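You operate a simulated robot arm through the tools that you are given. There is no shell and no other tool.

The job below is to be done with a simulated robot arm. You get a single attempt, and the scene is never put back.

TASK
Wind the nozzle gap to 25 mm, set a 40 ml shot and fill the middle hollow.
Fine: leave the other two empty; pull the table out after.
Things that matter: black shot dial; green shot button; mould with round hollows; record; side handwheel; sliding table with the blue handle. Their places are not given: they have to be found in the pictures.

The check looks at the end state, three seconds after you hand in, the way a careful person would. Anything else that was tipped, shoved, dropped, spilled or broken makes it a failure.

THE ROBOT
A 7-joint arm with a two-finger parallel gripper, fixed in place. Base frame: the origin is at the foot of the arm, x ahead of it, y to its left, z up. Units: m, rad, N and s.
Its first joint turns from -2.304 to 2.304 rad. Payload 3.91 kg.
The TCP is the grasp point between the finger pads, 0.03 m short of the fingertips. In the tool frame z runs along the fingers and y along their closing line. The gripper opens to 0.11 m. The fingers are 0.02 m wide and 0.01 m thick; the gripper's body (0.048 by 0.112 m) begins 0.055 m behind the TCP.
Orientation is that of the tool frame in the base frame, as [roll, pitch, yaw] about the fixed x, y, z axes, in that order (R = Rz(yaw) Ry(pitch) Rx(roll)). With the fingers straight down and closing along the base's y, the tool's x points along the base's -x, its y along +y and its z along -z.

THE INTERFACE
- The arm moves only by the tool step_arm. Its arguments are lists of equal length, an entry for each row: "dr": the turn, a rotation vector about the tool's x, y, z in units of 8 degrees (1.0 is 8 degrees), a list of three; "xyz": the shift along the tool's x, y, z in units of 25 mm (1.0 is 25 mm), a list of three; "claw": the closure in counts, from 0 (fully open) to 255 (shut). In form: {"dr": [[ax, ay, az], ...], "xyz": [[x, y, z], ...], "claw": [claw, ...]}. A call has 1 to 20 rows; each row shifts and turns the commanded pose from where the row before left it, along the tool's axes as they then stand. A call with a number of a shift or a turn outside -1 to 1 is refused whole. Rows are played at 5 a second. More than 0.05 m and 0.15 rad between two rows, or a gripper value outside its range, and nothing of the call is played. A pose out of reach is approached as far as the arm can. The call stops where the force on the tool passes 90 N (or 10 N more than at its start, if that is more) or the arm is blocked; 0.2 s more then pass. Each finger travels about 0.108 m/s and halts on what it meets, pressing with about 35 N; the grip force reading is that of the motor and also rises with nothing between the fingers. The clock runs only during rows and for 0.2 s after the last one: add rows that do not move to give the fingers time. The reply holds the time, the measured pose of the TCP, the force on the tool along the base axes, the opening and the grip force, in the units named above and with some noise, with the torque about the TCP (base axes, N m) and any sound that the robot's microphone picked up.
- Cameras (640 x 400 px; columns grow to the right, rows downward): "scene" is fixed at [0.0493, 0.4991, 1.4563]; the picture's right is [0.18, -0.98, 0.00], its down [-0.77, -0.14, -0.63] and it looks along [0.62, 0.11, -0.78] (base axes); focal length 214 px, centre (320, 200). "wrist" rides on the gripper at [0.072, 0.017, -0.103] in the tool frame; the picture's right is [-0.23, 0.97, 0.00], its down [-0.76, -0.18, -0.62] and it looks along [-0.61, -0.14, 0.78] (tool axes); focal length 222 px, centre (320, 200).
- camera(camera): a new picture of that camera. It takes no simulated time.
- probe_pixels(camera, pixels): for up to 12 pixels [column, row] of the newest picture of that camera ("zoom" is the newest enlarged one), the place [x, y, z] in the base frame of the surface seen there, good to about 0.002 m. It takes no simulated time.
- inspect(camera, box): a new picture of the part [left, top, right, bottom] of that camera's present view, enlarged. It takes no simulated time.
- job_done(): hands the job in; it is judged then, once.

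Unless the task says otherwise, let go and move clear before handing in.

The tools are called after "Emit:" as a command line: name --argument value ..., lists and objects as JSON in quotes. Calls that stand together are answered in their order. step_arm: Moves the arm, as the interface text tells. Its arguments: {"type":"object","properties":{"dr":{"type":"array"},"xyz":{"type":"array"},"claw":{"type":"array"}},"required":["dr","xyz","claw"]} The other tools are called the same way: camera (camera) takes a picture; probe_pixels (camera, pixels) gives the place of the surface under pixels of a picture; inspect (camera, box) takes an enlarged picture of a part of a camera's view; job_done () hands the job in.

At the start:

```text
time: 0.0
tool_pos: [0.3648, 0.4228, 1.2126]
orientation: [-3.141, 0.0, -3.139]
wrist_force: [0.2, -0.6, -0.9]
moment: [0.0, -0.01, -0.02]
grip_width: 0.1097
finger_force: 0.1
```

scene: 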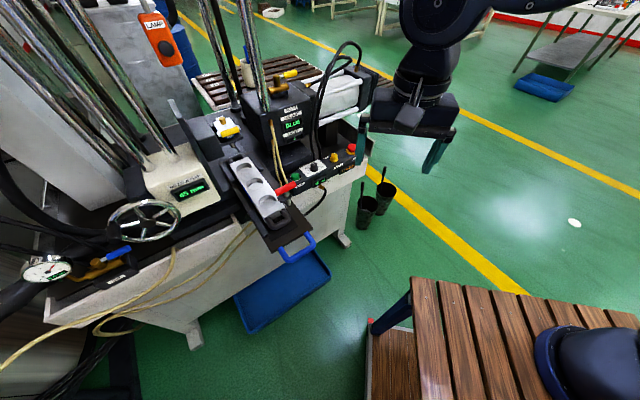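
wrist: 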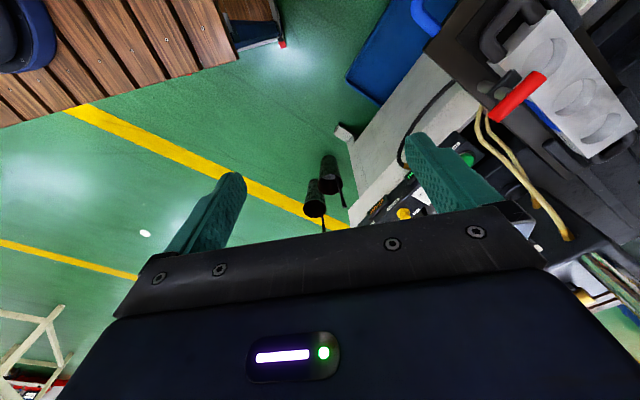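

The scene shows a machine with a handwheel (145,220), a display "65 mm" (190,190), a mould (255,185), a control panel (320,170) and a blue table handle (297,248). I will zoom in on these parts first.

Emit:
inspect --camera "scene" --box '[80, 130, 240, 270]'

Emit:
inspect --camera "scene" --box '[200, 110, 370, 270]'

Emit:
inspect --camera "scene" --box '[0, 180, 180, 330]'

Emit:
inspect --camera "scene" --box '[230, 40, 370, 180]'

```text
2.86 times, centred on (160, 200) of scene
```

zoom: 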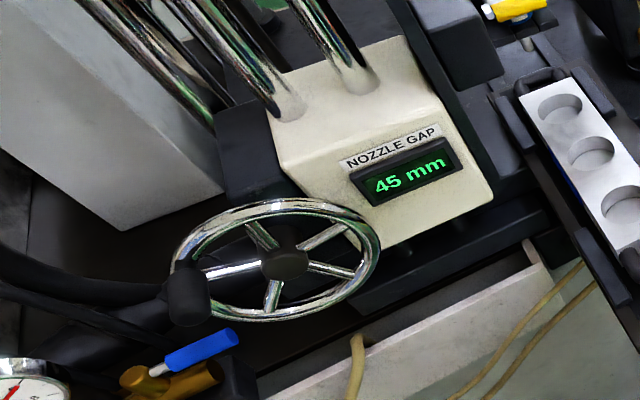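

```text
2.50 times, centred on (285, 190) of scene
```

zoom: 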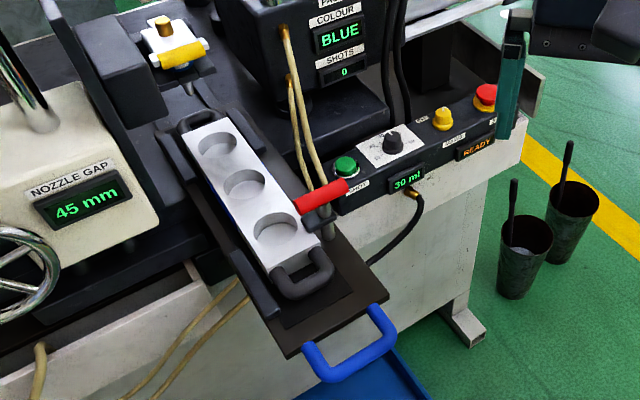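

```text
2.67 times, centred on (90, 255) of scene
```

zoom: 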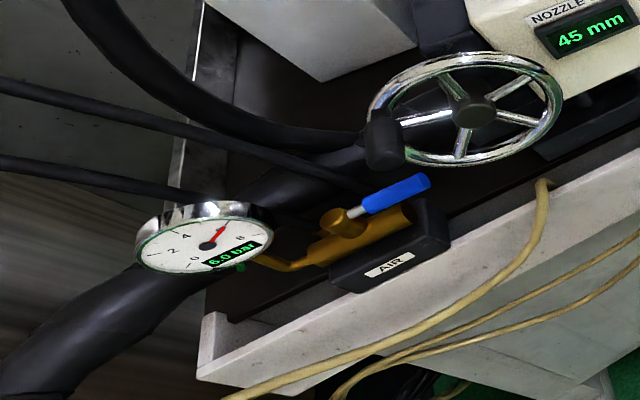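

```text
2.86 times, centred on (300, 110) of scene
```

zoom: 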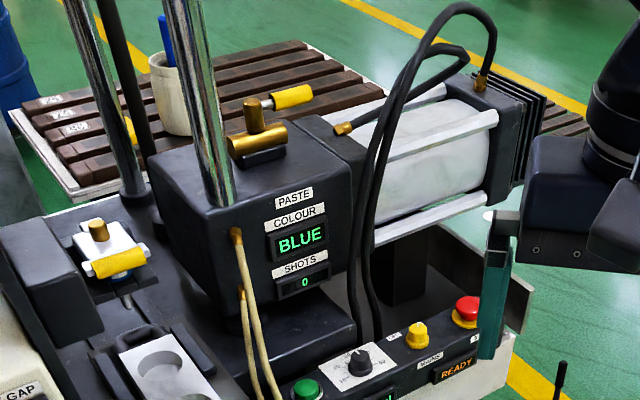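

The gap reads 45 mm, the shot display 30 ml, colour BLUE, shots 0, state READY. I'll probe the key points, and look at the lamp and other parts.

Emit:
inspect --camera "scene" --box '[210, 140, 310, 230]'

Emit:
probe_pixels --camera "scene" --pixels '[[145, 221], [127, 232], [185, 183], [190, 193], [242, 167], [253, 183], [268, 203], [293, 188], [313, 168], [335, 158], [297, 248], [350, 149]]'

Emit:
inspect --camera "scene" --box '[0, 0, 320, 200]'

Emit:
inspect --camera "scene" --box '[280, 130, 370, 200]'

```text
4.44 times, centred on (260, 185) of scene
```

zoom: 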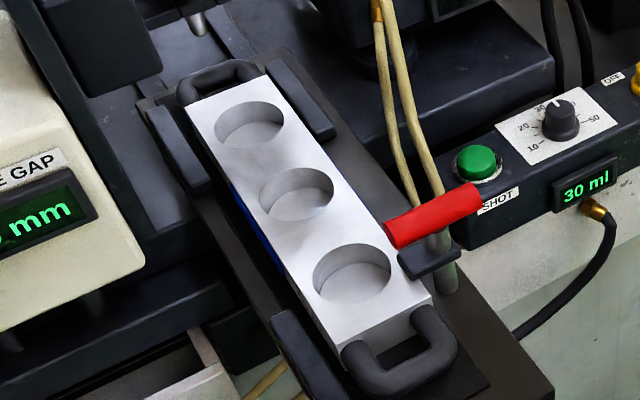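

```text
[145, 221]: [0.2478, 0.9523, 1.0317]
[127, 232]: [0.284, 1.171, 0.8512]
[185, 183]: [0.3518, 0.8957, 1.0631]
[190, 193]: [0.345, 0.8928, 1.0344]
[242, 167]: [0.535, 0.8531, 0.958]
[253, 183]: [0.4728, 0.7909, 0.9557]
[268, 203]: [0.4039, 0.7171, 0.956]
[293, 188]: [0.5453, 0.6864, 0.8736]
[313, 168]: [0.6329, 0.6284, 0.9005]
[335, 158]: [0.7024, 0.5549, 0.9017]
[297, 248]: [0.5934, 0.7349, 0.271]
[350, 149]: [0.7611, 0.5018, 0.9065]
```

```text
2.00 times, centred on (160, 100) of scene
```

zoom: 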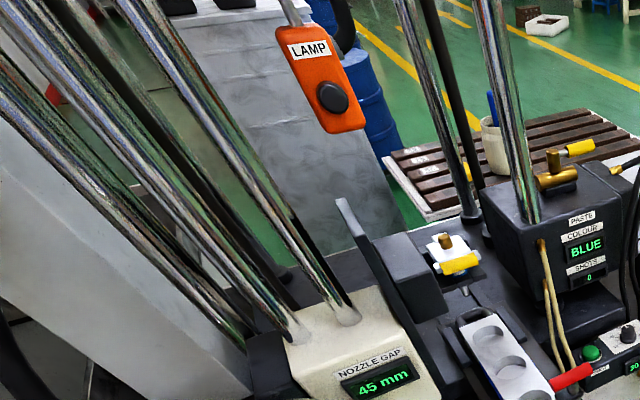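

```text
5.71 times, centred on (325, 165) of scene
```

zoom: 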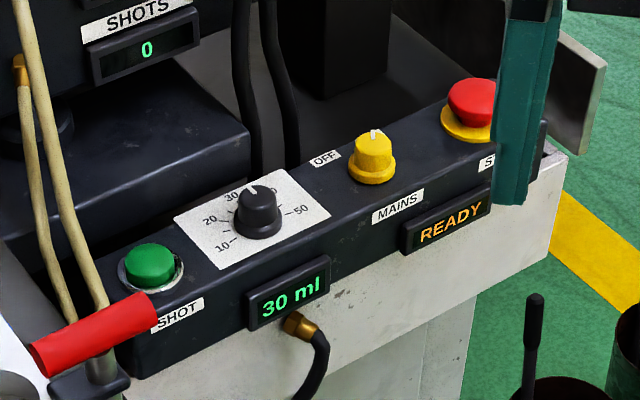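

The last zoom shows the green button (150,262), black dial (258,208), yellow mains knob (374,155) and E-stop (470,105). I'll probe their positions precisely.

Emit:
probe_pixels --camera "zoom" --pixels '[[150, 252], [148, 288], [258, 192], [251, 187], [260, 240], [215, 262], [295, 205], [185, 222], [374, 140], [100, 330], [45, 350], [145, 305]]'

Emit:
inspect --camera "scene" --box '[190, 90, 270, 140]'

```text
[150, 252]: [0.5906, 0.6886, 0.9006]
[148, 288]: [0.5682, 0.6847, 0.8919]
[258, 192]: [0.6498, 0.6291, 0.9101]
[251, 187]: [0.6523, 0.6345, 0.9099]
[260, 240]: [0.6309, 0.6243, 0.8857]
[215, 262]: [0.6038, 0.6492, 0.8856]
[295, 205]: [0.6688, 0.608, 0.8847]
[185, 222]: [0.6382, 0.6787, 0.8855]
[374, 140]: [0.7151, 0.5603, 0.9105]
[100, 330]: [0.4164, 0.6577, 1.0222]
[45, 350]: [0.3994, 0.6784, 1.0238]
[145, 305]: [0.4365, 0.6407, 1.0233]
```

```text
8.00 times, centred on (230, 115) of scene
```

zoom: 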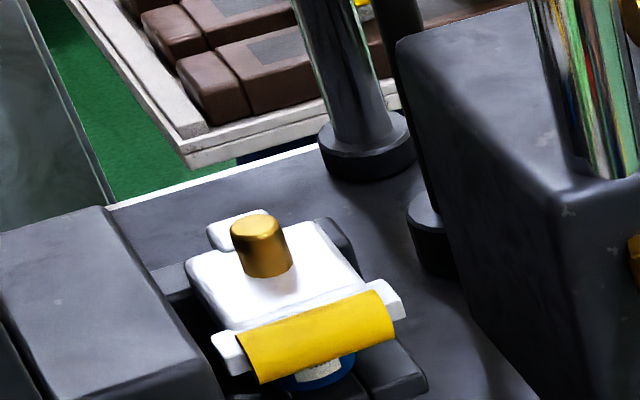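

Panel line runs at 45° to base; hollows lie along the radial direction. Next I'll probe the nozzle/valve block in this zoom, then handwheel and blue handle.

Emit:
probe_pixels --camera "zoom" --pixels '[[258, 228], [280, 290], [310, 340], [325, 375], [230, 355], [390, 300], [240, 220], [100, 250], [370, 160], [400, 370]]'

Emit:
inspect --camera "scene" --box '[95, 190, 195, 252]'

```text
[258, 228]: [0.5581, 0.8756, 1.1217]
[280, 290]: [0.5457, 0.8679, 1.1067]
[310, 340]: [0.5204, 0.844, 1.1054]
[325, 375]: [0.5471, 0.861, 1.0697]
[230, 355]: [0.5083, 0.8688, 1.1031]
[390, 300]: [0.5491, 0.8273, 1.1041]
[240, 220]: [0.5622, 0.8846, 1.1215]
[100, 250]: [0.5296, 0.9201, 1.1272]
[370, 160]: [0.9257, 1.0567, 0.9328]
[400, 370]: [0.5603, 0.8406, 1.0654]
```

```text
6.40 times, centred on (145, 221) of scene
```

zoom: 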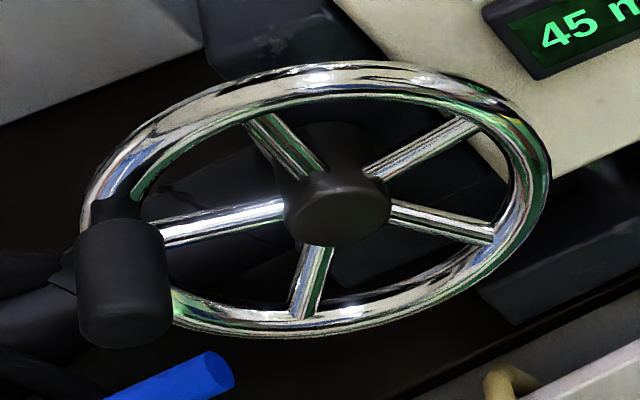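

Emit:
probe_pixels --camera "zoom" --pixels '[[325, 190], [340, 218], [125, 230], [120, 270], [120, 335], [115, 205], [320, 72], [540, 180], [250, 325], [95, 190], [410, 320], [230, 215]]'

Emit:
inspect --camera "scene" --box '[250, 200, 350, 262]'

```text
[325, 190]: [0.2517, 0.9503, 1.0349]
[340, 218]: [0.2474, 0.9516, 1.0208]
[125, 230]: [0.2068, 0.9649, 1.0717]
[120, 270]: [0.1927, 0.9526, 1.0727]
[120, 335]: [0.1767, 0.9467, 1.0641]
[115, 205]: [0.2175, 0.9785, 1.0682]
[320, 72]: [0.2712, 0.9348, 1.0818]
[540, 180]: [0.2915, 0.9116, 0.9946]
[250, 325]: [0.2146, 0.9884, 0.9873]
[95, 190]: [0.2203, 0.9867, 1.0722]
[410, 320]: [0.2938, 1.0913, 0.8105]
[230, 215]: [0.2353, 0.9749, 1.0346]
```

```text
6.40 times, centred on (300, 231) of scene
```

zoom: 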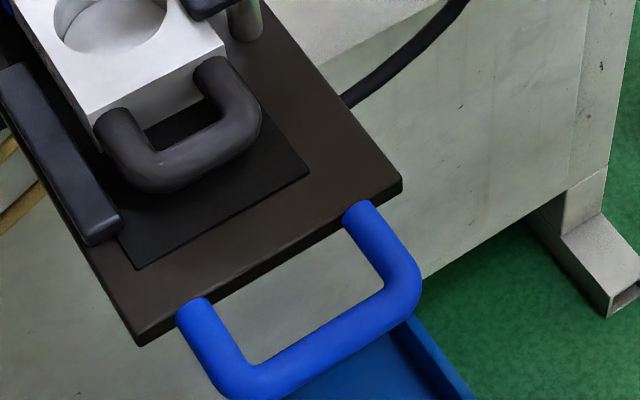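

The wheel lies in the plane u=(x+y)/√2≈0.85 with its axis towards the robot; its knob sticks out toward me. Now I'll probe the blue table handle, mould edges and surrounding obstacles.

Emit:
probe_pixels --camera "zoom" --pixels '[[200, 320], [240, 375], [325, 345], [370, 310], [400, 280], [375, 230], [140, 340], [395, 190], [190, 60], [90, 115], [160, 180], [240, 100]]'

Emit:
inspect --camera "scene" --box '[210, 140, 310, 202]'

```text
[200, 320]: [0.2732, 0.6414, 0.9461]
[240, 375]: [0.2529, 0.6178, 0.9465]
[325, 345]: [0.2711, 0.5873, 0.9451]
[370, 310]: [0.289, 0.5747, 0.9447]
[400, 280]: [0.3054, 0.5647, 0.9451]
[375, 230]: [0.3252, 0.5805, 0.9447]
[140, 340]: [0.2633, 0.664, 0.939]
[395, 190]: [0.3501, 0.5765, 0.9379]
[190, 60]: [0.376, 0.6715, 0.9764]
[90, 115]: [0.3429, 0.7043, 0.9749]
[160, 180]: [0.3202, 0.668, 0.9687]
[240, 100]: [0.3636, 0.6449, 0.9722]
```

```text
6.40 times, centred on (260, 171) of scene
```

zoom: 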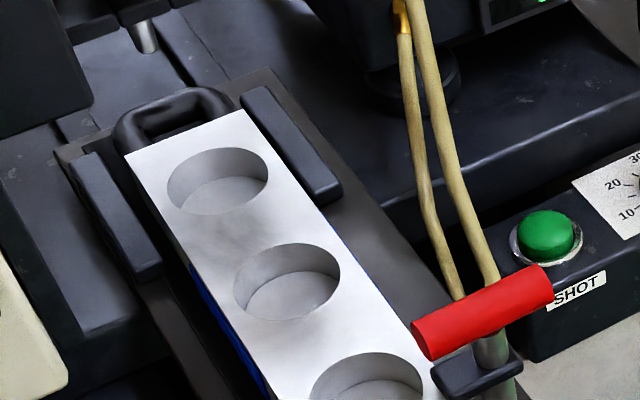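

Emit:
probe_pixels --camera "zoom" --pixels '[[145, 35], [150, 50], [215, 230], [168, 185], [267, 180], [235, 290], [340, 270], [312, 400], [126, 155], [240, 112], [475, 375], [500, 390]]'

Emit:
inspect --camera "scene" --box '[250, 180, 310, 220]'

Emit:
inspect --camera "scene" --box '[0, 220, 140, 310]'

```text
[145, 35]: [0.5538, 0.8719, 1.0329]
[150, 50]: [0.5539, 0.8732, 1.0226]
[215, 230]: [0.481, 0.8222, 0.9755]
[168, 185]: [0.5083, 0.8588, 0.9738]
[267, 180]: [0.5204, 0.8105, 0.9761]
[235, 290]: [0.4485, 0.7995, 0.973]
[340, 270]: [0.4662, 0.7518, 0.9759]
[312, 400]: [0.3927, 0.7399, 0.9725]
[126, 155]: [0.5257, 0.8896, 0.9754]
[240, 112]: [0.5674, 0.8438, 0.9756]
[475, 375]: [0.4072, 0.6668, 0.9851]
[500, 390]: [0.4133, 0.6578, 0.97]
```

```text
10.00 times, centred on (280, 200) of scene
```

zoom: 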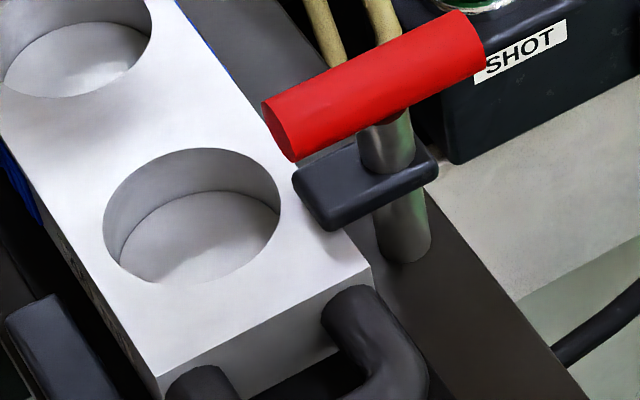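

```text
4.44 times, centred on (70, 265) of scene
```

zoom: 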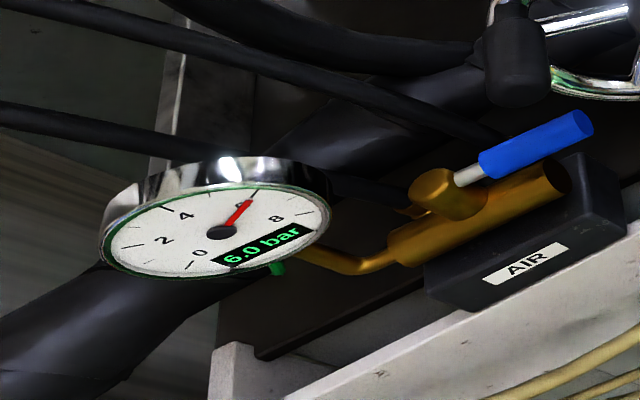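

The nozzle tip is at about u=1.009, v=0.226, z≈1.02, mould top 0.9755, so the 45 mm gap is nozzle-to-mould and the middle hollow needs about 0.137 m of push-in. I'll probe obstacles near the panel, then turn the tool 45° for a closer wrist view.

Emit:
camera --camera "scene"

Emit:
probe_pixels --camera "scene" --pixels '[[292, 127], [285, 110], [274, 118], [276, 165], [322, 140], [318, 100], [330, 70], [350, 45], [300, 145], [265, 140], [310, 90], [281, 178]]'

Emit:
step_arm --dr '[[0, 0, -1], [0, 0, -1], [0, 0, -1], [0, 0, -1], [0, 0, -1], [0, 0, -0.62], [0, 0, 0]]' --xyz '[[0, 0, 0], [0, 0, 0], [0, 0, 0], [0, 0, 0], [0, 0, 0], [0, 0, 0], [0, 0, 0]]' --claw '[0, 0, 0, 0, 0, 0, 0]'

```text
taken
```

scene: 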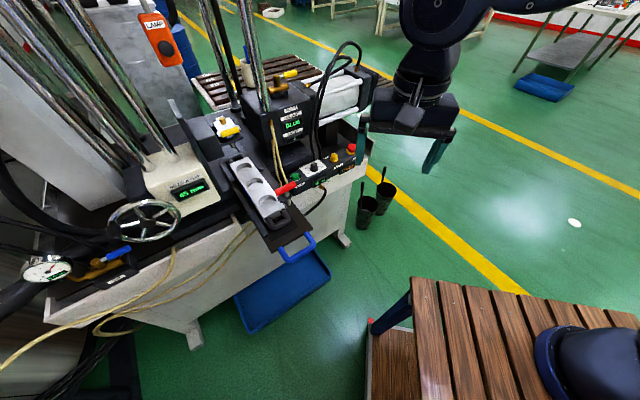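

```text
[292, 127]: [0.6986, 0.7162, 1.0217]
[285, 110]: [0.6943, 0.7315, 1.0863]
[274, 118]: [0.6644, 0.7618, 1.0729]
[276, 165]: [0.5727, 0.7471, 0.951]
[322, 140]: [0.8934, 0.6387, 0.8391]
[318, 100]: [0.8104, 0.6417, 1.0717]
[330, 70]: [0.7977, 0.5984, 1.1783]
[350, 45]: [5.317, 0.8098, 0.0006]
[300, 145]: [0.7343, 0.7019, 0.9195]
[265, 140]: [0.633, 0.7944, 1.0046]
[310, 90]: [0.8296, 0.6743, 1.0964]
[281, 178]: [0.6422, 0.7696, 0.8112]
```

```text
time: 1.6
tool_pos: [0.3636, 0.4233, 1.2122]
orientation: [-3.141, -0.001, -2.354]
wrist_force: [-0.2, -0.1, 0.4]
moment: [-0.01, 0.02, 0.04]
grip_width: 0.1099
finger_force: 0.1
```

The paste box face is at u≈1.0 and the yellow hoses run near u≈0.93–1.0, v≈0.12. I'll move forward above the panel to look with the wrist camera.

Emit:
step_arm --dr '[[0, 0, 0], [0, 0, 0], [0, 0, 0], [0, 0, 0], [0, 0, 0], [0, 0, 0], [0, 0, 0], [0, 0, 0]]' --xyz '[[-1, 0, 0.4], [-1, 0, 0.4], [-1, 0, 0.4], [-1, 0, 0.4], [-1, 0, 0.4], [-1, 0, 0.4], [-1, 0, 0.4], [0, 0, 0]]' --claw '[0, 0, 0, 0, 0, 0, 0, 0]'

Emit:
camera --camera "wrist"

Emit:
camera --camera "scene"

```text
time: 3.4
tool_pos: [0.4883, 0.5456, 1.1431]
orientation: [-3.141, 0.001, -2.356]
wrist_force: [-0.3, -0.3, 0.5]
moment: [-0.02, 0.02, -0.01]
grip_width: 0.1099
finger_force: 0.0
```

```text
taken
```

wrist: 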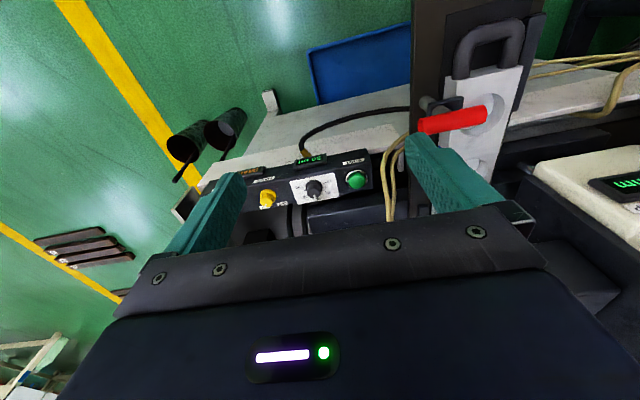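

```text
taken
```

scene: 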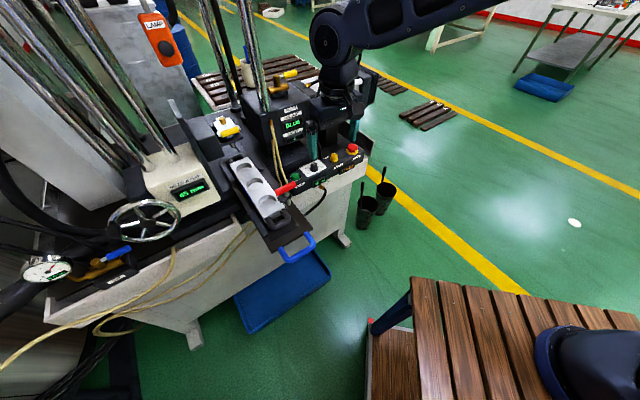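

The wrist view shows the dial at (315,188) and button at (355,180). I'll enlarge it for the scale marks.

Emit:
inspect --camera "wrist" --box '[270, 150, 390, 225]'

Emit:
inspect --camera "wrist" --box '[370, 60, 530, 180]'

```text
5.33 times, centred on (330, 188) of wrist
```

zoom: 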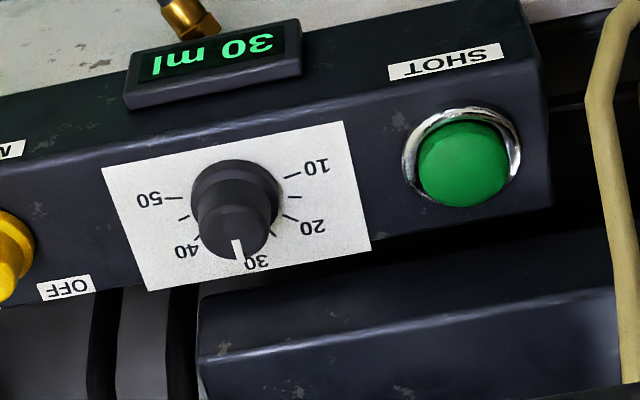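

```text
3.33 times, centred on (450, 120) of wrist
```

zoom: 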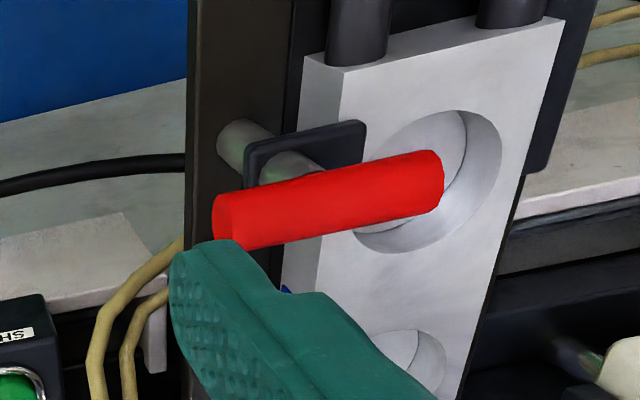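

Emit:
inspect --camera "wrist" --box '[285, 165, 345, 205]'

Emit:
probe_pixels --camera "wrist" --pixels '[[314, 194], [316, 187], [322, 183], [306, 186], [324, 186], [357, 180]]'

```text
10.00 times, centred on (315, 185) of wrist
```

zoom: 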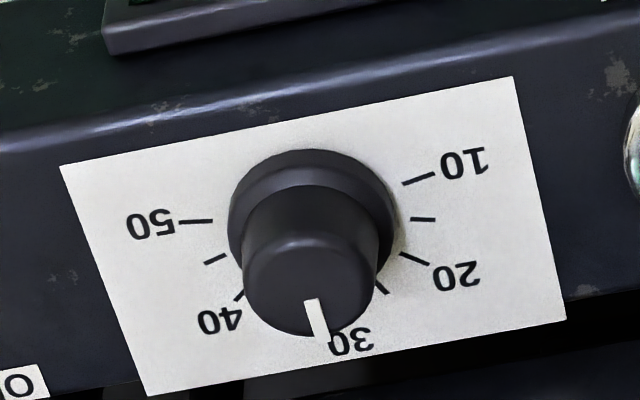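

```text
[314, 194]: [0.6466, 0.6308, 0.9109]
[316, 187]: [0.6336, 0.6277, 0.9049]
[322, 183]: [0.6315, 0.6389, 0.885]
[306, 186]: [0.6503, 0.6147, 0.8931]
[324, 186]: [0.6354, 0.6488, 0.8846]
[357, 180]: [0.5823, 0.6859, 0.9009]
```

Emit:
probe_pixels --camera "zoom" --pixels '[[195, 221], [418, 179], [215, 259], [424, 219], [413, 259], [238, 296], [381, 288], [306, 285], [256, 270], [360, 260], [318, 320], [300, 248]]'

```text
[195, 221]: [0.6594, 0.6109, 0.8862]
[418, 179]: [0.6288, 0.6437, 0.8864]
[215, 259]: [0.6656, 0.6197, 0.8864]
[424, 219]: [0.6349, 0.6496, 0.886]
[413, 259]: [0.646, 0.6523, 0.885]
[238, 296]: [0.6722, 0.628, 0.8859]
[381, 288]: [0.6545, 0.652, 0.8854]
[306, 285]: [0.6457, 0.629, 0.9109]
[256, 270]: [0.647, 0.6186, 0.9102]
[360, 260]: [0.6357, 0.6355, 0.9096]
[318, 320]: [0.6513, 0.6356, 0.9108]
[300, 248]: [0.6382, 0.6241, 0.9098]
```

The dial centre is at about (0.6455, 0.630), top z 0.911, with ticks about 45–48° per 10 ml clockwise. I'll move above the dial with the fingers half closed.

Emit:
step_arm --dr '[[0, 0, 0], [0, 0, 0], [0, 0, 0], [0, 0, 0], [0, 0, 0], [0, 0, 0], [0, 0, 0], [0, 0, 0], [0, 0, 0], [0, 0, 0], [0, 0, 0], [0, 0, 0], [0, 0, 0]]' --xyz '[[-1, -0.3, 0], [-1, -0.3, 0], [-1, -0.3, 0], [-1, -0.3, 0], [-1, -0.3, 0], [-1, -0.3, 0], [-0.83, -0.26, 0], [0, 0, 1], [0, 0, 1], [0, 0, 1], [0, 0, 1], [0, 0, 1], [0, 0, 0]]' --claw '[116, 116, 116, 116, 116, 116, 116, 116, 116, 116, 116, 116, 116]'

Emit:
camera --camera "wrist"

Emit:
camera --camera "scene"

```text
time: 6.2
tool_pos: [0.6456, 0.6314, 1.0165]
orientation: [-3.141, -0.001, -2.357]
wrist_force: [0.3, 0.5, -0.5]
moment: [0.0, -0.02, 0.0]
grip_width: 0.0598
finger_force: 0.1
```

```text
taken
```

wrist: 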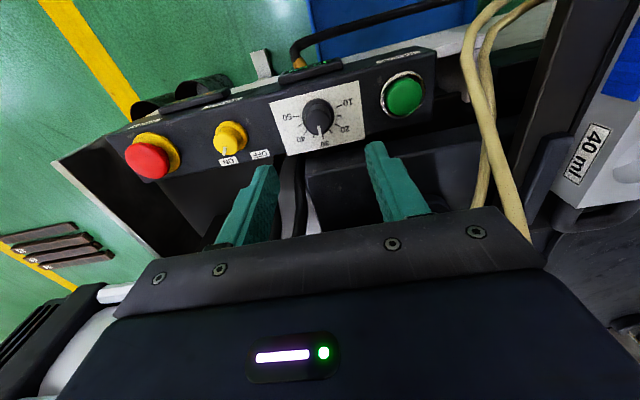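

```text
taken
```

scene: 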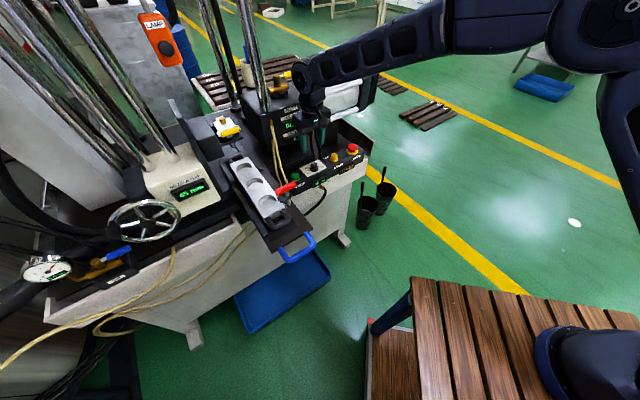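

Aligned over the dial (no contact; mould side says "40 ml"). I'll lower to z≈0.92 and grip the knob lightly.

Emit:
step_arm --dr '[[0, 0, 0], [0, 0, 0], [0, 0, 0], [0, 0, 0], [0, 0, 0], [0, 0, 0], [0, 0, 0], [0, 0, 0]]' --xyz '[[0, 0, 1], [0, 0, 1], [0, 0, 1], [0, 0, 0.84], [0, 0, 0], [0, 0, 0], [0, 0, 0], [0, 0, 0]]' --claw '[116, 116, 116, 116, 116, 180, 215, 215]'

Emit:
camera --camera "wrist"

```text
time: 8.0
tool_pos: [0.6471, 0.63, 0.9213]
orientation: [3.141, 0.0, -2.354]
wrist_force: [7.6, -8.7, -0.7]
moment: [-0.17, -0.34, 0.0]
grip_width: 0.0306
finger_force: 45.0
```

```text
taken
```

wrist: 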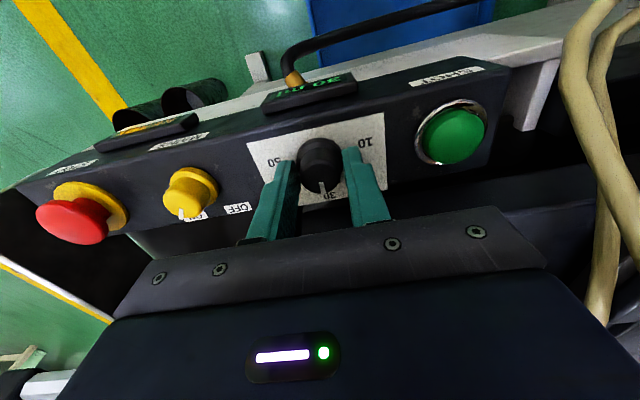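

Gripped (width 0.031 m) with about 11 N sideways toward −v. I'll nudge to relieve it and turn clockwise about 40°, then check the display.

Emit:
step_arm --dr '[[0, 0, 0], [0, 0, 0.6], [0, 0, 0.6], [0, 0, 0.6], [0, 0, 0.6], [0, 0, 0.6], [0, 0, 0.6], [0, 0, 0.6], [0, 0, 0.6], [0, 0, 0]]' --xyz '[[0, -0.04, 0], [0, 0, 0], [0, 0, 0], [0, 0, 0], [0, 0, 0], [0, 0, 0], [0, 0, 0], [0, 0, 0], [0, 0, 0], [0, 0, 0]]' --claw '[215, 215, 215, 215, 215, 215, 215, 215, 215, 215]'

Emit:
camera --camera "wrist"

Emit:
inspect --camera "scene" --box '[270, 130, 370, 200]'

```text
time: 10.2
tool_pos: [0.6469, 0.6305, 0.9212]
orientation: [3.141, 0.001, -3.028]
wrist_force: [6.3, -10.9, 0.7]
moment: [-0.36, -0.48, -0.02]
grip_width: 0.0306
finger_force: 44.7
```

```text
taken
```

wrist: 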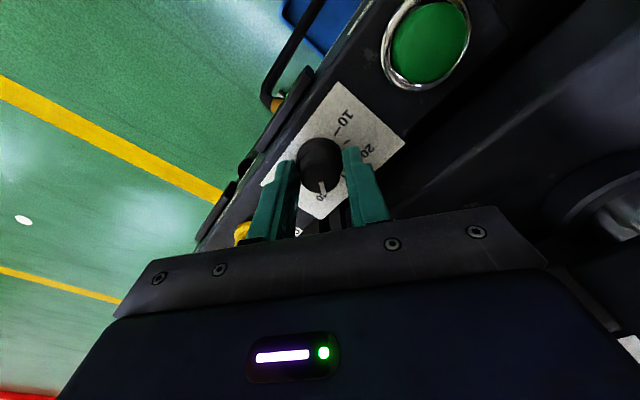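

```text
5.71 times, centred on (320, 165) of scene
```

zoom: 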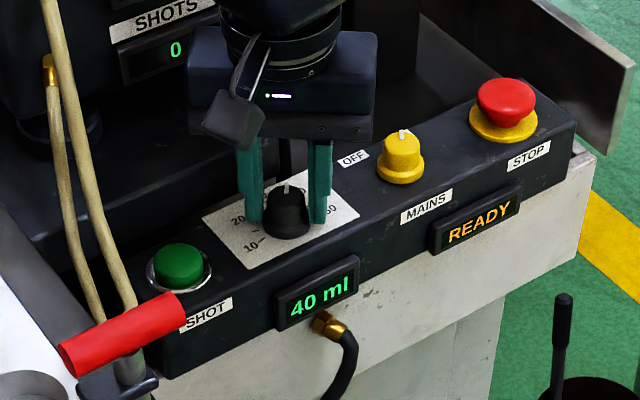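

The display now reads 40 ml. I'll check the pointer against the 40 tick more closely.

Emit:
inspect --camera "wrist" --box '[270, 110, 380, 230]'

Emit:
inspect --camera "scene" --box '[300, 145, 345, 175]'

```text
3.33 times, centred on (325, 170) of wrist
```

zoom: 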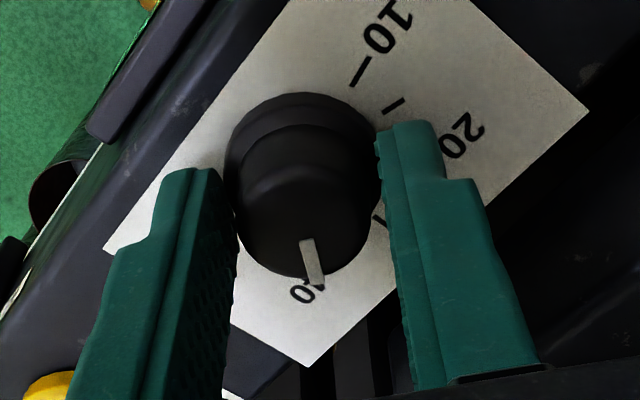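

```text
13.33 times, centred on (322, 160) of scene
```

zoom: 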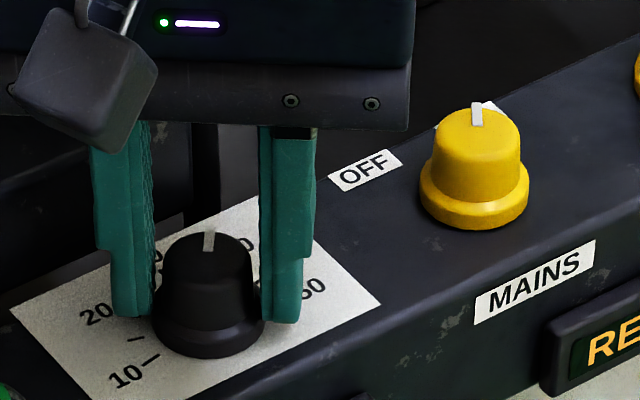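

Display is 40 but the turn was only 38.6°, a bit short of the printed tick (~46°). I'll add about 7° and re-read.

Emit:
step_arm --dr '[[0, 0, 0.45], [0, 0, 0.45], [0, 0, 0]]' --xyz '[[0, 0, 0], [0, 0, 0], [0, 0, 0]]' --claw '[215, 215, 215]'

Emit:
inspect --camera "scene" --box '[290, 140, 350, 190]'

```text
time: 11.0
tool_pos: [0.6457, 0.6296, 0.9214]
orientation: [-3.141, -0.001, 3.131]
wrist_force: [4.9, -11.5, 2.2]
moment: [-0.44, -0.13, -0.02]
grip_width: 0.0305
finger_force: 45.2
```

```text
8.00 times, centred on (320, 165) of scene
```

zoom: 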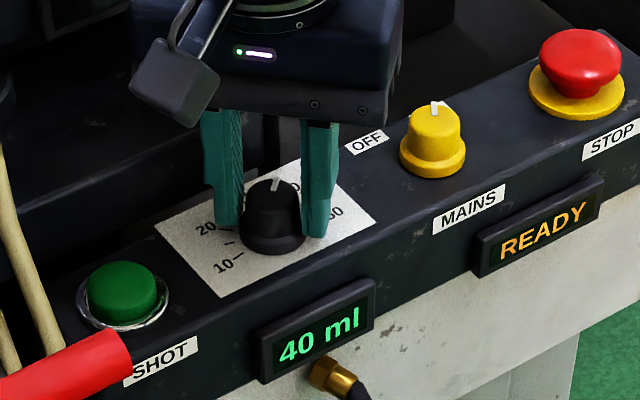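

Still 40 ml at a 45.8° turn, so it sits mid-step. I'll release, rise, and check the pointer.

Emit:
step_arm --dr '[[0, 0, 0], [0, 0, 0], [0, 0, 0], [0, 0, 0], [0, 0, 0], [0, 0, 0], [0, 0, 0], [0, 0, 0]]' --xyz '[[0, 0, 0], [0, 0, 0], [0, 0, 0], [0, 0, -1], [0, 0, -1], [0, 0, -1], [0, 0, -1], [0, 0, 0]]' --claw '[150, 116, 116, 116, 116, 116, 116, 116]'

Emit:
inspect --camera "scene" --box '[290, 140, 350, 190]'

Emit:
inspect --camera "wrist" --box '[260, 60, 460, 185]'

```text
time: 12.8
tool_pos: [0.6461, 0.6299, 1.0211]
orientation: [3.141, -0.001, 3.131]
wrist_force: [-0.1, -0.1, 0.7]
moment: [0.01, 0.02, -0.01]
grip_width: 0.0601
finger_force: 0.1
```

```text
8.00 times, centred on (320, 165) of scene
```

zoom: 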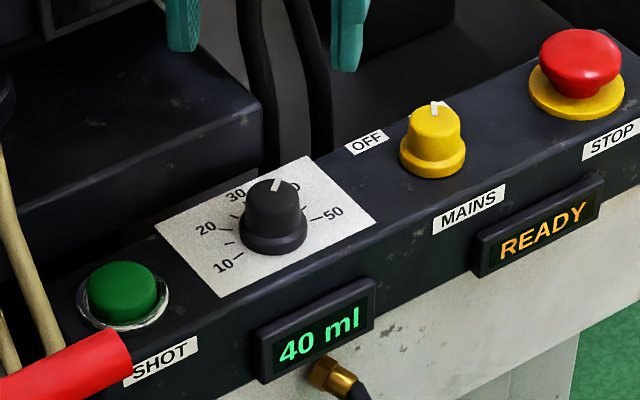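

```text
3.20 times, centred on (360, 122) of wrist
```

zoom: 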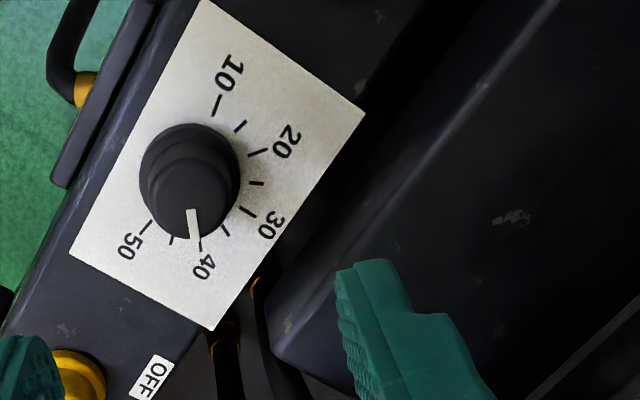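

The pointer sits right on the 40 mark and the display agrees. Next is the handwheel; I'll probe the obstacles around it (gauge, blue air lever, hoses).

Emit:
camera --camera "scene"

Emit:
probe_pixels --camera "scene" --pixels '[[128, 246], [105, 258], [45, 270], [110, 270], [20, 290], [90, 235], [40, 225], [60, 238], [175, 250], [170, 270], [150, 300], [210, 235]]'

```text
taken
```

scene: 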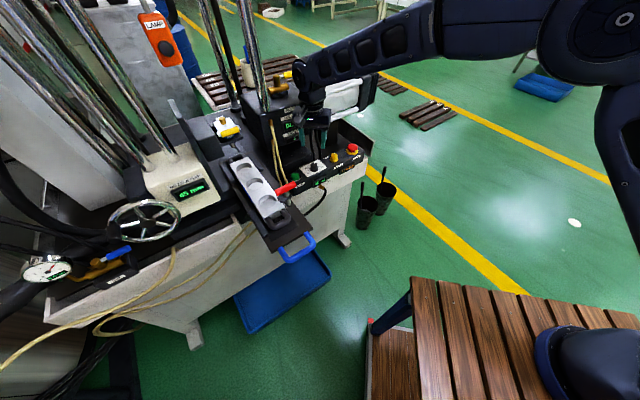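

```text
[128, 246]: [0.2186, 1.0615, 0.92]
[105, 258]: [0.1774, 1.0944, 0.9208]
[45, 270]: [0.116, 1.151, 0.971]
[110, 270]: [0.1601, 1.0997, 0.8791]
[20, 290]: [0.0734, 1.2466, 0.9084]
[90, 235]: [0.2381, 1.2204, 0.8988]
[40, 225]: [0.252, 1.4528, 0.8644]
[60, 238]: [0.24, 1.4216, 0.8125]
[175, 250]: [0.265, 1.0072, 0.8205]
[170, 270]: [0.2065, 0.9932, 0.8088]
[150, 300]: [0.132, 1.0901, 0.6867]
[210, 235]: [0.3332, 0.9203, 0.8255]
```

The air lever and gauge sit behind the wheel plane, so the approach from the front is free. I'll rise, back off toward the robot, and turn the tool back to the radial heading.

Emit:
step_arm --dr '[[0, 0, 0], [0, 0, 0], [0, 0, 0], [0, 0, 0], [0, 0, 0], [0, 0, 0], [0, 0, 0], [0, 0, 0], [0, 0, 0], [0, 0, 0], [0, 0, 0], [0, 0, 0], [0, 0, -1], [0, 0, -1], [0, 0, -1], [0, 0, -1], [0, 0, -1], [0, 0, -0.7], [0, 0, 0]]' --xyz '[[0, 0, -1], [0, 0, -1], [0, 0, -1], [0, 0, -1], [0.88, -0.88, 0], [0.88, -0.88, 0], [0.88, -0.88, 0], [0.88, -0.88, 0], [0.88, -0.88, 0], [0.88, -0.88, 0], [0.88, -0.88, 0], [0.88, -0.88, 0], [0, 0, 0], [0, 0, 0], [0, 0, 0], [0, 0, 0], [0, 0, 0], [0, 0, 0], [0, 0, 0]]' --claw '[116, 116, 116, 116, 116, 116, 116, 116, 116, 116, 116, 116, 116, 116, 116, 116, 116, 116, 116]'

```text
time: 16.8
tool_pos: [0.4687, 0.4575, 1.1209]
orientation: [-3.141, 0.001, -2.354]
wrist_force: [0.6, -0.9, -0.2]
moment: [0.0, -0.01, -0.02]
grip_width: 0.06
finger_force: 0.0
```

Now at u≈0.655. I'll travel left along +v while pitching the fingers up toward the wheel (horizontal, pointing +u).

Emit:
step_arm --dr '[[0, 0, 0], [0, 0, 0], [0, 0, 0], [0, 0, 0], [0, -0.5, 0], [0, -0.5, 0], [0, -0.5, 0], [0, -0.5, 0], [0, -0.5, 0], [0, -0.5, 0], [0, -0.5, 0], [0, -0.5, 0], [0, -0.5, 0], [0, -0.5, 0], [0, -0.5, 0], [0, -0.5, 0], [0, -0.5, 0], [0, -0.5, 0], [0, -0.5, 0], [0, -0.5, 0]]' --xyz '[[0, 1, 0], [0, 1, 0], [0, 1, 0], [0, 1, 0], [0, 1, 0], [0, 1, 0], [0, 1, 0], [0, 1, 0], [0, 1, 0], [0, 1, 0], [0, 1, 0], [0, 1, 0], [0, 1, 0], [0, 1, 0], [0, 1, 0], [0, 1, 0], [0, 1, 0], [0, 1, 0], [0, 1, 0], [0, 1, 0]]' --claw '[116, 116, 116, 116, 116, 116, 116, 116, 116, 116, 116, 116, 116, 116, 116, 116, 116, 116, 116, 116]'

Emit:
camera --camera "scene"

Emit:
camera --camera "wrist"

```text
time: 21.0
tool_pos: [0.1148, 0.8103, 1.1217]
orientation: [3.141, 1.121, -2.356]
wrist_force: [0.6, -0.9, 0.4]
moment: [-0.04, 0.06, 0.06]
grip_width: 0.0599
finger_force: 0.1
```

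```text
taken
```

scene: 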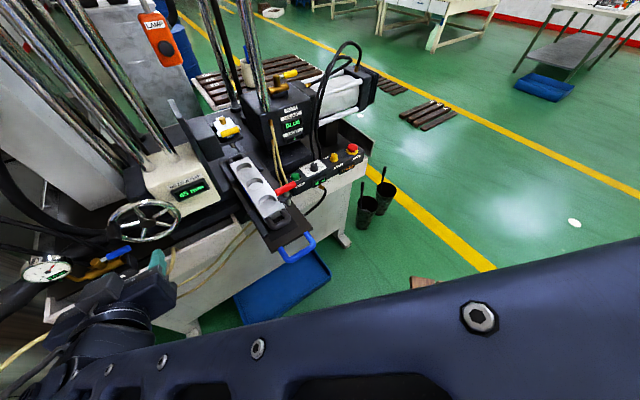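

```text
taken
```

wrist: 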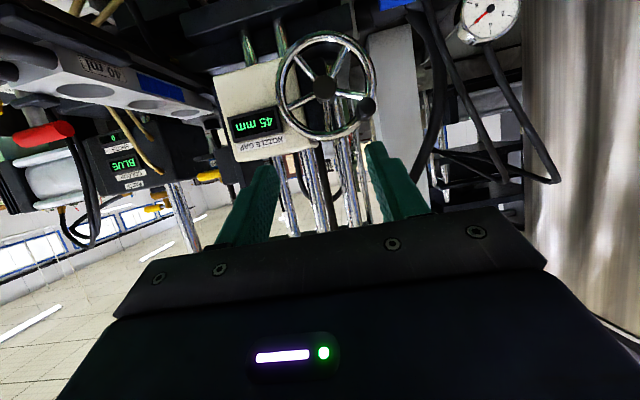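

The wrist view shows the wheel hub (325,87), knob (367,106) and display. I'll probe the knob and rim.

Emit:
inspect --camera "wrist" --box '[260, 20, 400, 150]'

```text
3.08 times, centred on (330, 85) of wrist
```

zoom: 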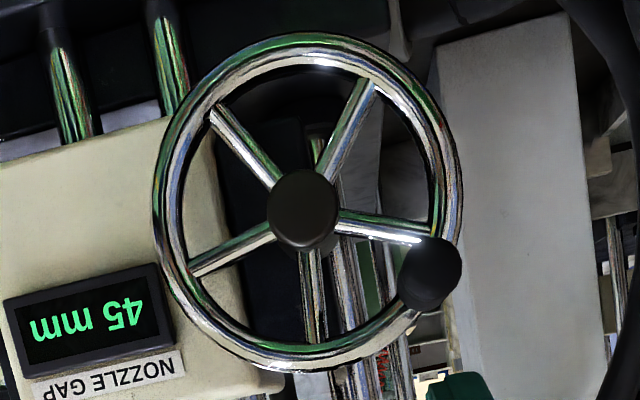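

Emit:
probe_pixels --camera "zoom" --pixels '[[303, 208], [432, 270], [425, 300], [408, 275], [455, 280], [432, 245], [163, 200], [452, 180], [310, 42], [300, 360], [305, 240], [420, 255]]'

```text
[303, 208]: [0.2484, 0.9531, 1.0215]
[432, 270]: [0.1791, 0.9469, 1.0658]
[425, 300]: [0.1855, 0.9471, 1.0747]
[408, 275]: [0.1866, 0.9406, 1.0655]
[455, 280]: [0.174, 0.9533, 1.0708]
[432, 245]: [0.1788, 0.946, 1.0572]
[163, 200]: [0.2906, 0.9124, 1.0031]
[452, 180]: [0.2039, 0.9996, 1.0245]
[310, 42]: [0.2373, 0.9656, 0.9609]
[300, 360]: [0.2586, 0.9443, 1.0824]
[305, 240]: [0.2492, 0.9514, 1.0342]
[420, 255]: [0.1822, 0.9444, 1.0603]
```

Wheel centre is at v≈0.4995, z≈1.0217, knob radius ≈0.0615 m; the knob is at v≈0.5425, z≈1.066, u 0.796–0.85. I'll finish pitching to horizontal and line up in front of the knob.

Emit:
step_arm --dr '[[0, -0.7, 0], [0, -0.7, 0], [0, -0.7, 0], [0, -0.7, 0], [0, -0.45, 0], [0, 0, 0], [0, 0, 0], [0, 0, 0], [0, 0, 0], [0, 0, 0]]' --xyz '[[0, 0, 0], [0, 0, 0], [0, 0, 0], [0, 0, 0], [0, 0, 0], [0.74, 0.68, 0.5], [0.74, 0.68, 0.5], [0.74, 0.68, 0.5], [0, 0, 0.5], [0, 0, 0]]' --claw '[116, 116, 116, 116, 116, 116, 116, 116, 116, 116]'

Emit:
camera --camera "wrist"

```text
time: 23.2
tool_pos: [0.1131, 0.8798, 1.0638]
orientation: [2.992, 1.571, -2.506]
wrist_force: [-0.2, 0.0, 0.2]
moment: [0.02, -0.01, 0.01]
grip_width: 0.0601
finger_force: 0.1
```

```text
taken
```

wrist: 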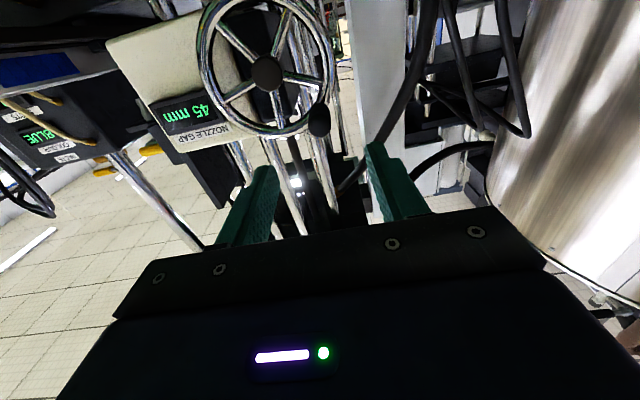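

TCP is at u=0.702, v=0.542, z=1.064, in line with the knob. I'll advance to u≈0.806 and close.

Emit:
step_arm --dr '[[0, 0, 0], [0, 0, 0], [0, 0, 0], [0, 0, 0], [0, 0, 0], [0, 0, 0], [0, 0, 0], [0, 0, 0], [0, 0, 0]]' --xyz '[[-0.09, 0, 1], [0, 0, 1], [0, 0, 1], [0, 0, 1], [0, 0, 0.15], [0, 0, 0], [0, 0, 0], [0, 0, 0], [0, 0, 0]]' --claw '[116, 116, 116, 116, 116, 180, 240, 240, 240]'

Emit:
camera --camera "wrist"

Emit:
inspect --camera "scene" --box '[80, 160, 240, 270]'

```text
time: 25.2
tool_pos: [0.1887, 0.9555, 1.0675]
orientation: [-2.885, 1.57, -2.1]
wrist_force: [0.0, 9.6, 3.0]
moment: [0.15, 0.03, 0.18]
grip_width: 0.0214
finger_force: 45.2
```

```text
taken
```

wrist: 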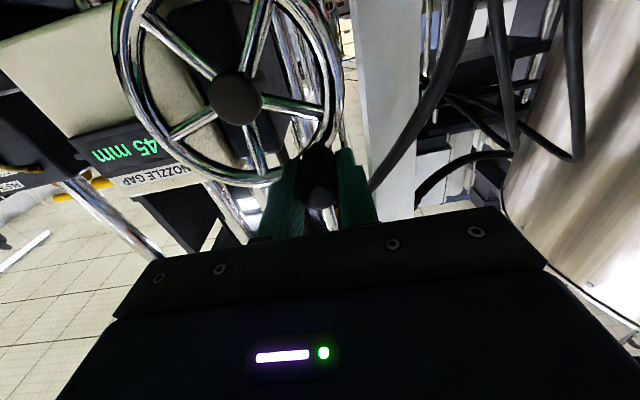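

```text
3.64 times, centred on (160, 215) of scene
```

zoom: 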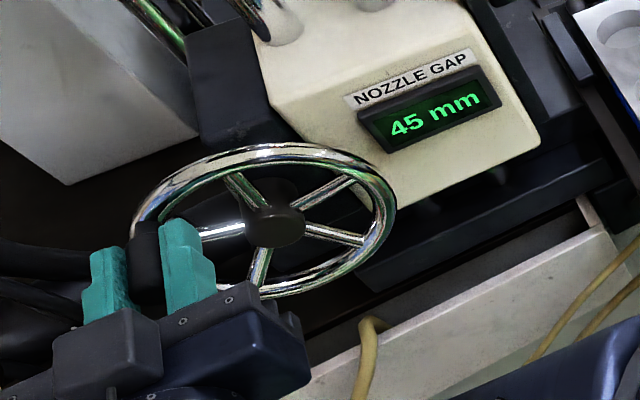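

The knob is held (21 mm). I'll turn it 45° clockwise as seen from the robot and watch the display and forces.

Emit:
step_arm --dr '[[0, 0, 0], [0, 0, 0], [0, 0, 0], [0, 0, 0]]' --xyz '[[-0.382, -0.516, 0], [-0.235, -0.598, 0], [-0.073, -0.638, 0], [0, 0, 0]]' --claw '[240, 240, 240, 240]'

Emit:
inspect --camera "scene" --box '[80, 160, 240, 270]'

```text
time: 26.2
tool_pos: [0.2184, 0.9252, 1.0867]
orientation: [0.476, 1.568, 1.262]
wrist_force: [-15.8, 2.9, 21.6]
moment: [0.73, 0.33, 0.09]
grip_width: 0.0213
finger_force: 45.2
```

```text
3.64 times, centred on (160, 215) of scene
```

zoom: 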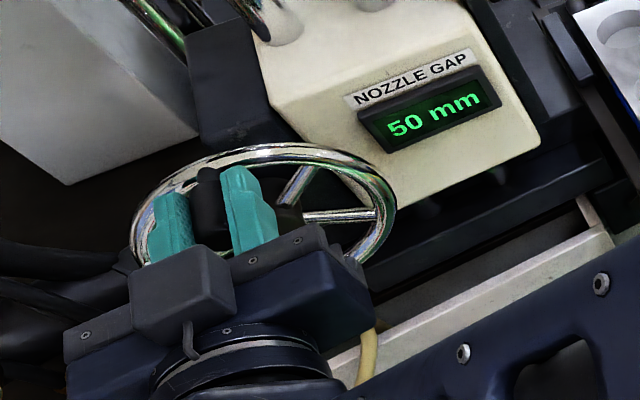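

The gap went up to 50 mm, so counter-clockwise lowers it. Before going back I'll look at the knob's alignment in the grip with the wrist camera.

Emit:
inspect --camera "wrist" --box '[160, 0, 480, 240]'

```text
1.67 times, centred on (320, 120) of wrist
```

zoom: 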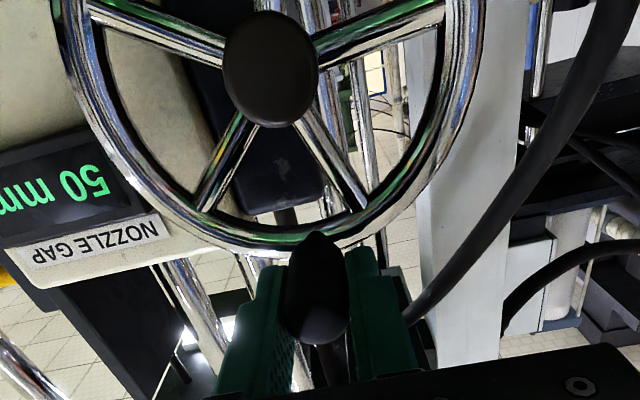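

Emit:
probe_pixels --camera "zoom" --pixels '[[318, 325], [318, 250], [270, 68], [285, 325], [345, 325], [320, 345]]'

```text
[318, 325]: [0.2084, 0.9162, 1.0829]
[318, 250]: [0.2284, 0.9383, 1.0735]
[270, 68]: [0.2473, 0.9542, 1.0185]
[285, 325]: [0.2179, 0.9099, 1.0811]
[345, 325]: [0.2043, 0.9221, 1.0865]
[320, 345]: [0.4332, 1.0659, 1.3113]
```

The knob end is at v≈0.5005, z≈1.083, consistent with my circle. I'll turn counter-clockwise 90° and re-read.

Emit:
step_arm --dr '[[0, 0, 0], [0, 0, 0], [0, 0, 0], [0, 0, 0], [0, 0, 0], [0, 0, 0], [0, 0, 0]]' --xyz '[[0.073, 0.638, 0], [0.235, 0.598, 0], [0.382, 0.516, 0], [0.503, 0.4, 0], [0.589, 0.256, 0], [0.635, 0.095, 0], [0, 0, 0]]' --claw '[240, 240, 240, 240, 240, 240, 240]'

Emit:
inspect --camera "scene" --box '[80, 160, 240, 270]'

Emit:
inspect --camera "wrist" --box '[160, 0, 480, 240]'

```text
time: 27.8
tool_pos: [0.1765, 0.9693, 1.0267]
orientation: [0.205, 1.57, 0.989]
wrist_force: [19.0, 5.6, 13.8]
moment: [-0.28, -0.97, 0.1]
grip_width: 0.0218
finger_force: 45.1
```

```text
3.64 times, centred on (160, 215) of scene
```

zoom: 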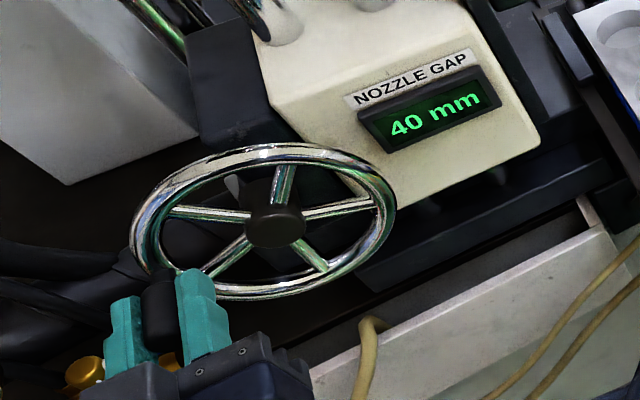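

```text
1.67 times, centred on (320, 120) of wrist
```

zoom: 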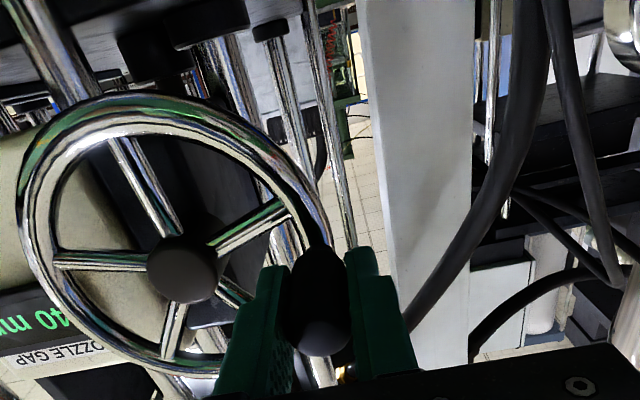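

At φ≈1° it reads 40 mm: 45° per 5 mm. I'll continue 90° counter-clockwise.

Emit:
step_arm --dr '[[0, 0, 0], [0, 0, 0], [0, 0, 0], [0, 0, 0], [0, 0, 0], [0, 0, 0], [0, 0, 0]]' --xyz '[[0.638, -0.073, 0], [0.598, -0.235, 0], [0.516, -0.382, 0], [0.4, -0.503, 0], [0.256, -0.589, 0], [0.095, -0.635, 0], [0, 0, 0]]' --claw '[240, 240, 240, 240, 240, 240, 240]'

Emit:
inspect --camera "scene" --box '[80, 160, 240, 270]'

Emit:
inspect --camera "wrist" --box '[160, 0, 480, 240]'

```text
time: 29.4
tool_pos: [0.216, 0.9255, 0.96]
orientation: [-2.58, 1.566, -1.792]
wrist_force: [-22.5, -6.1, -27.9]
moment: [-0.62, -0.11, 0.11]
grip_width: 0.0218
finger_force: 45.2
```

```text
3.64 times, centred on (160, 215) of scene
```

zoom: 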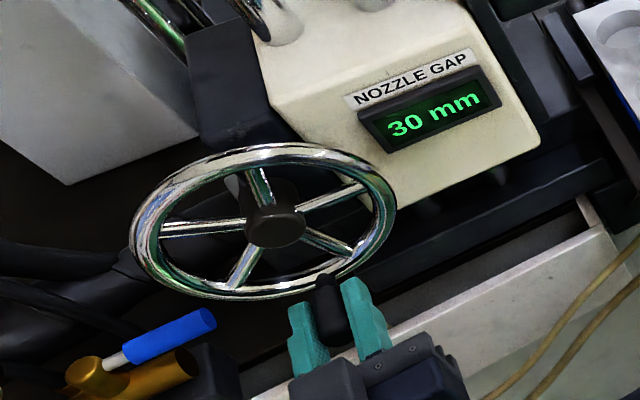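

```text
1.67 times, centred on (320, 120) of wrist
```

zoom: 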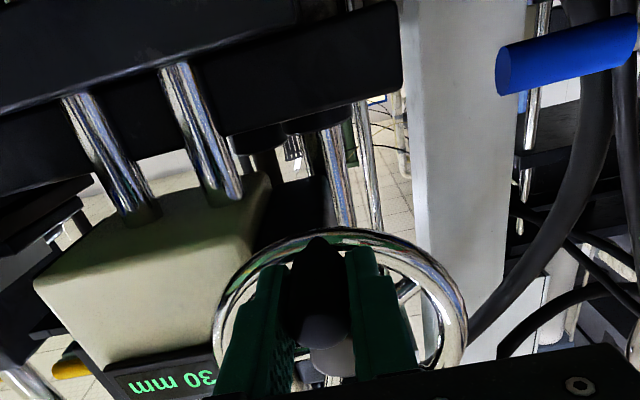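

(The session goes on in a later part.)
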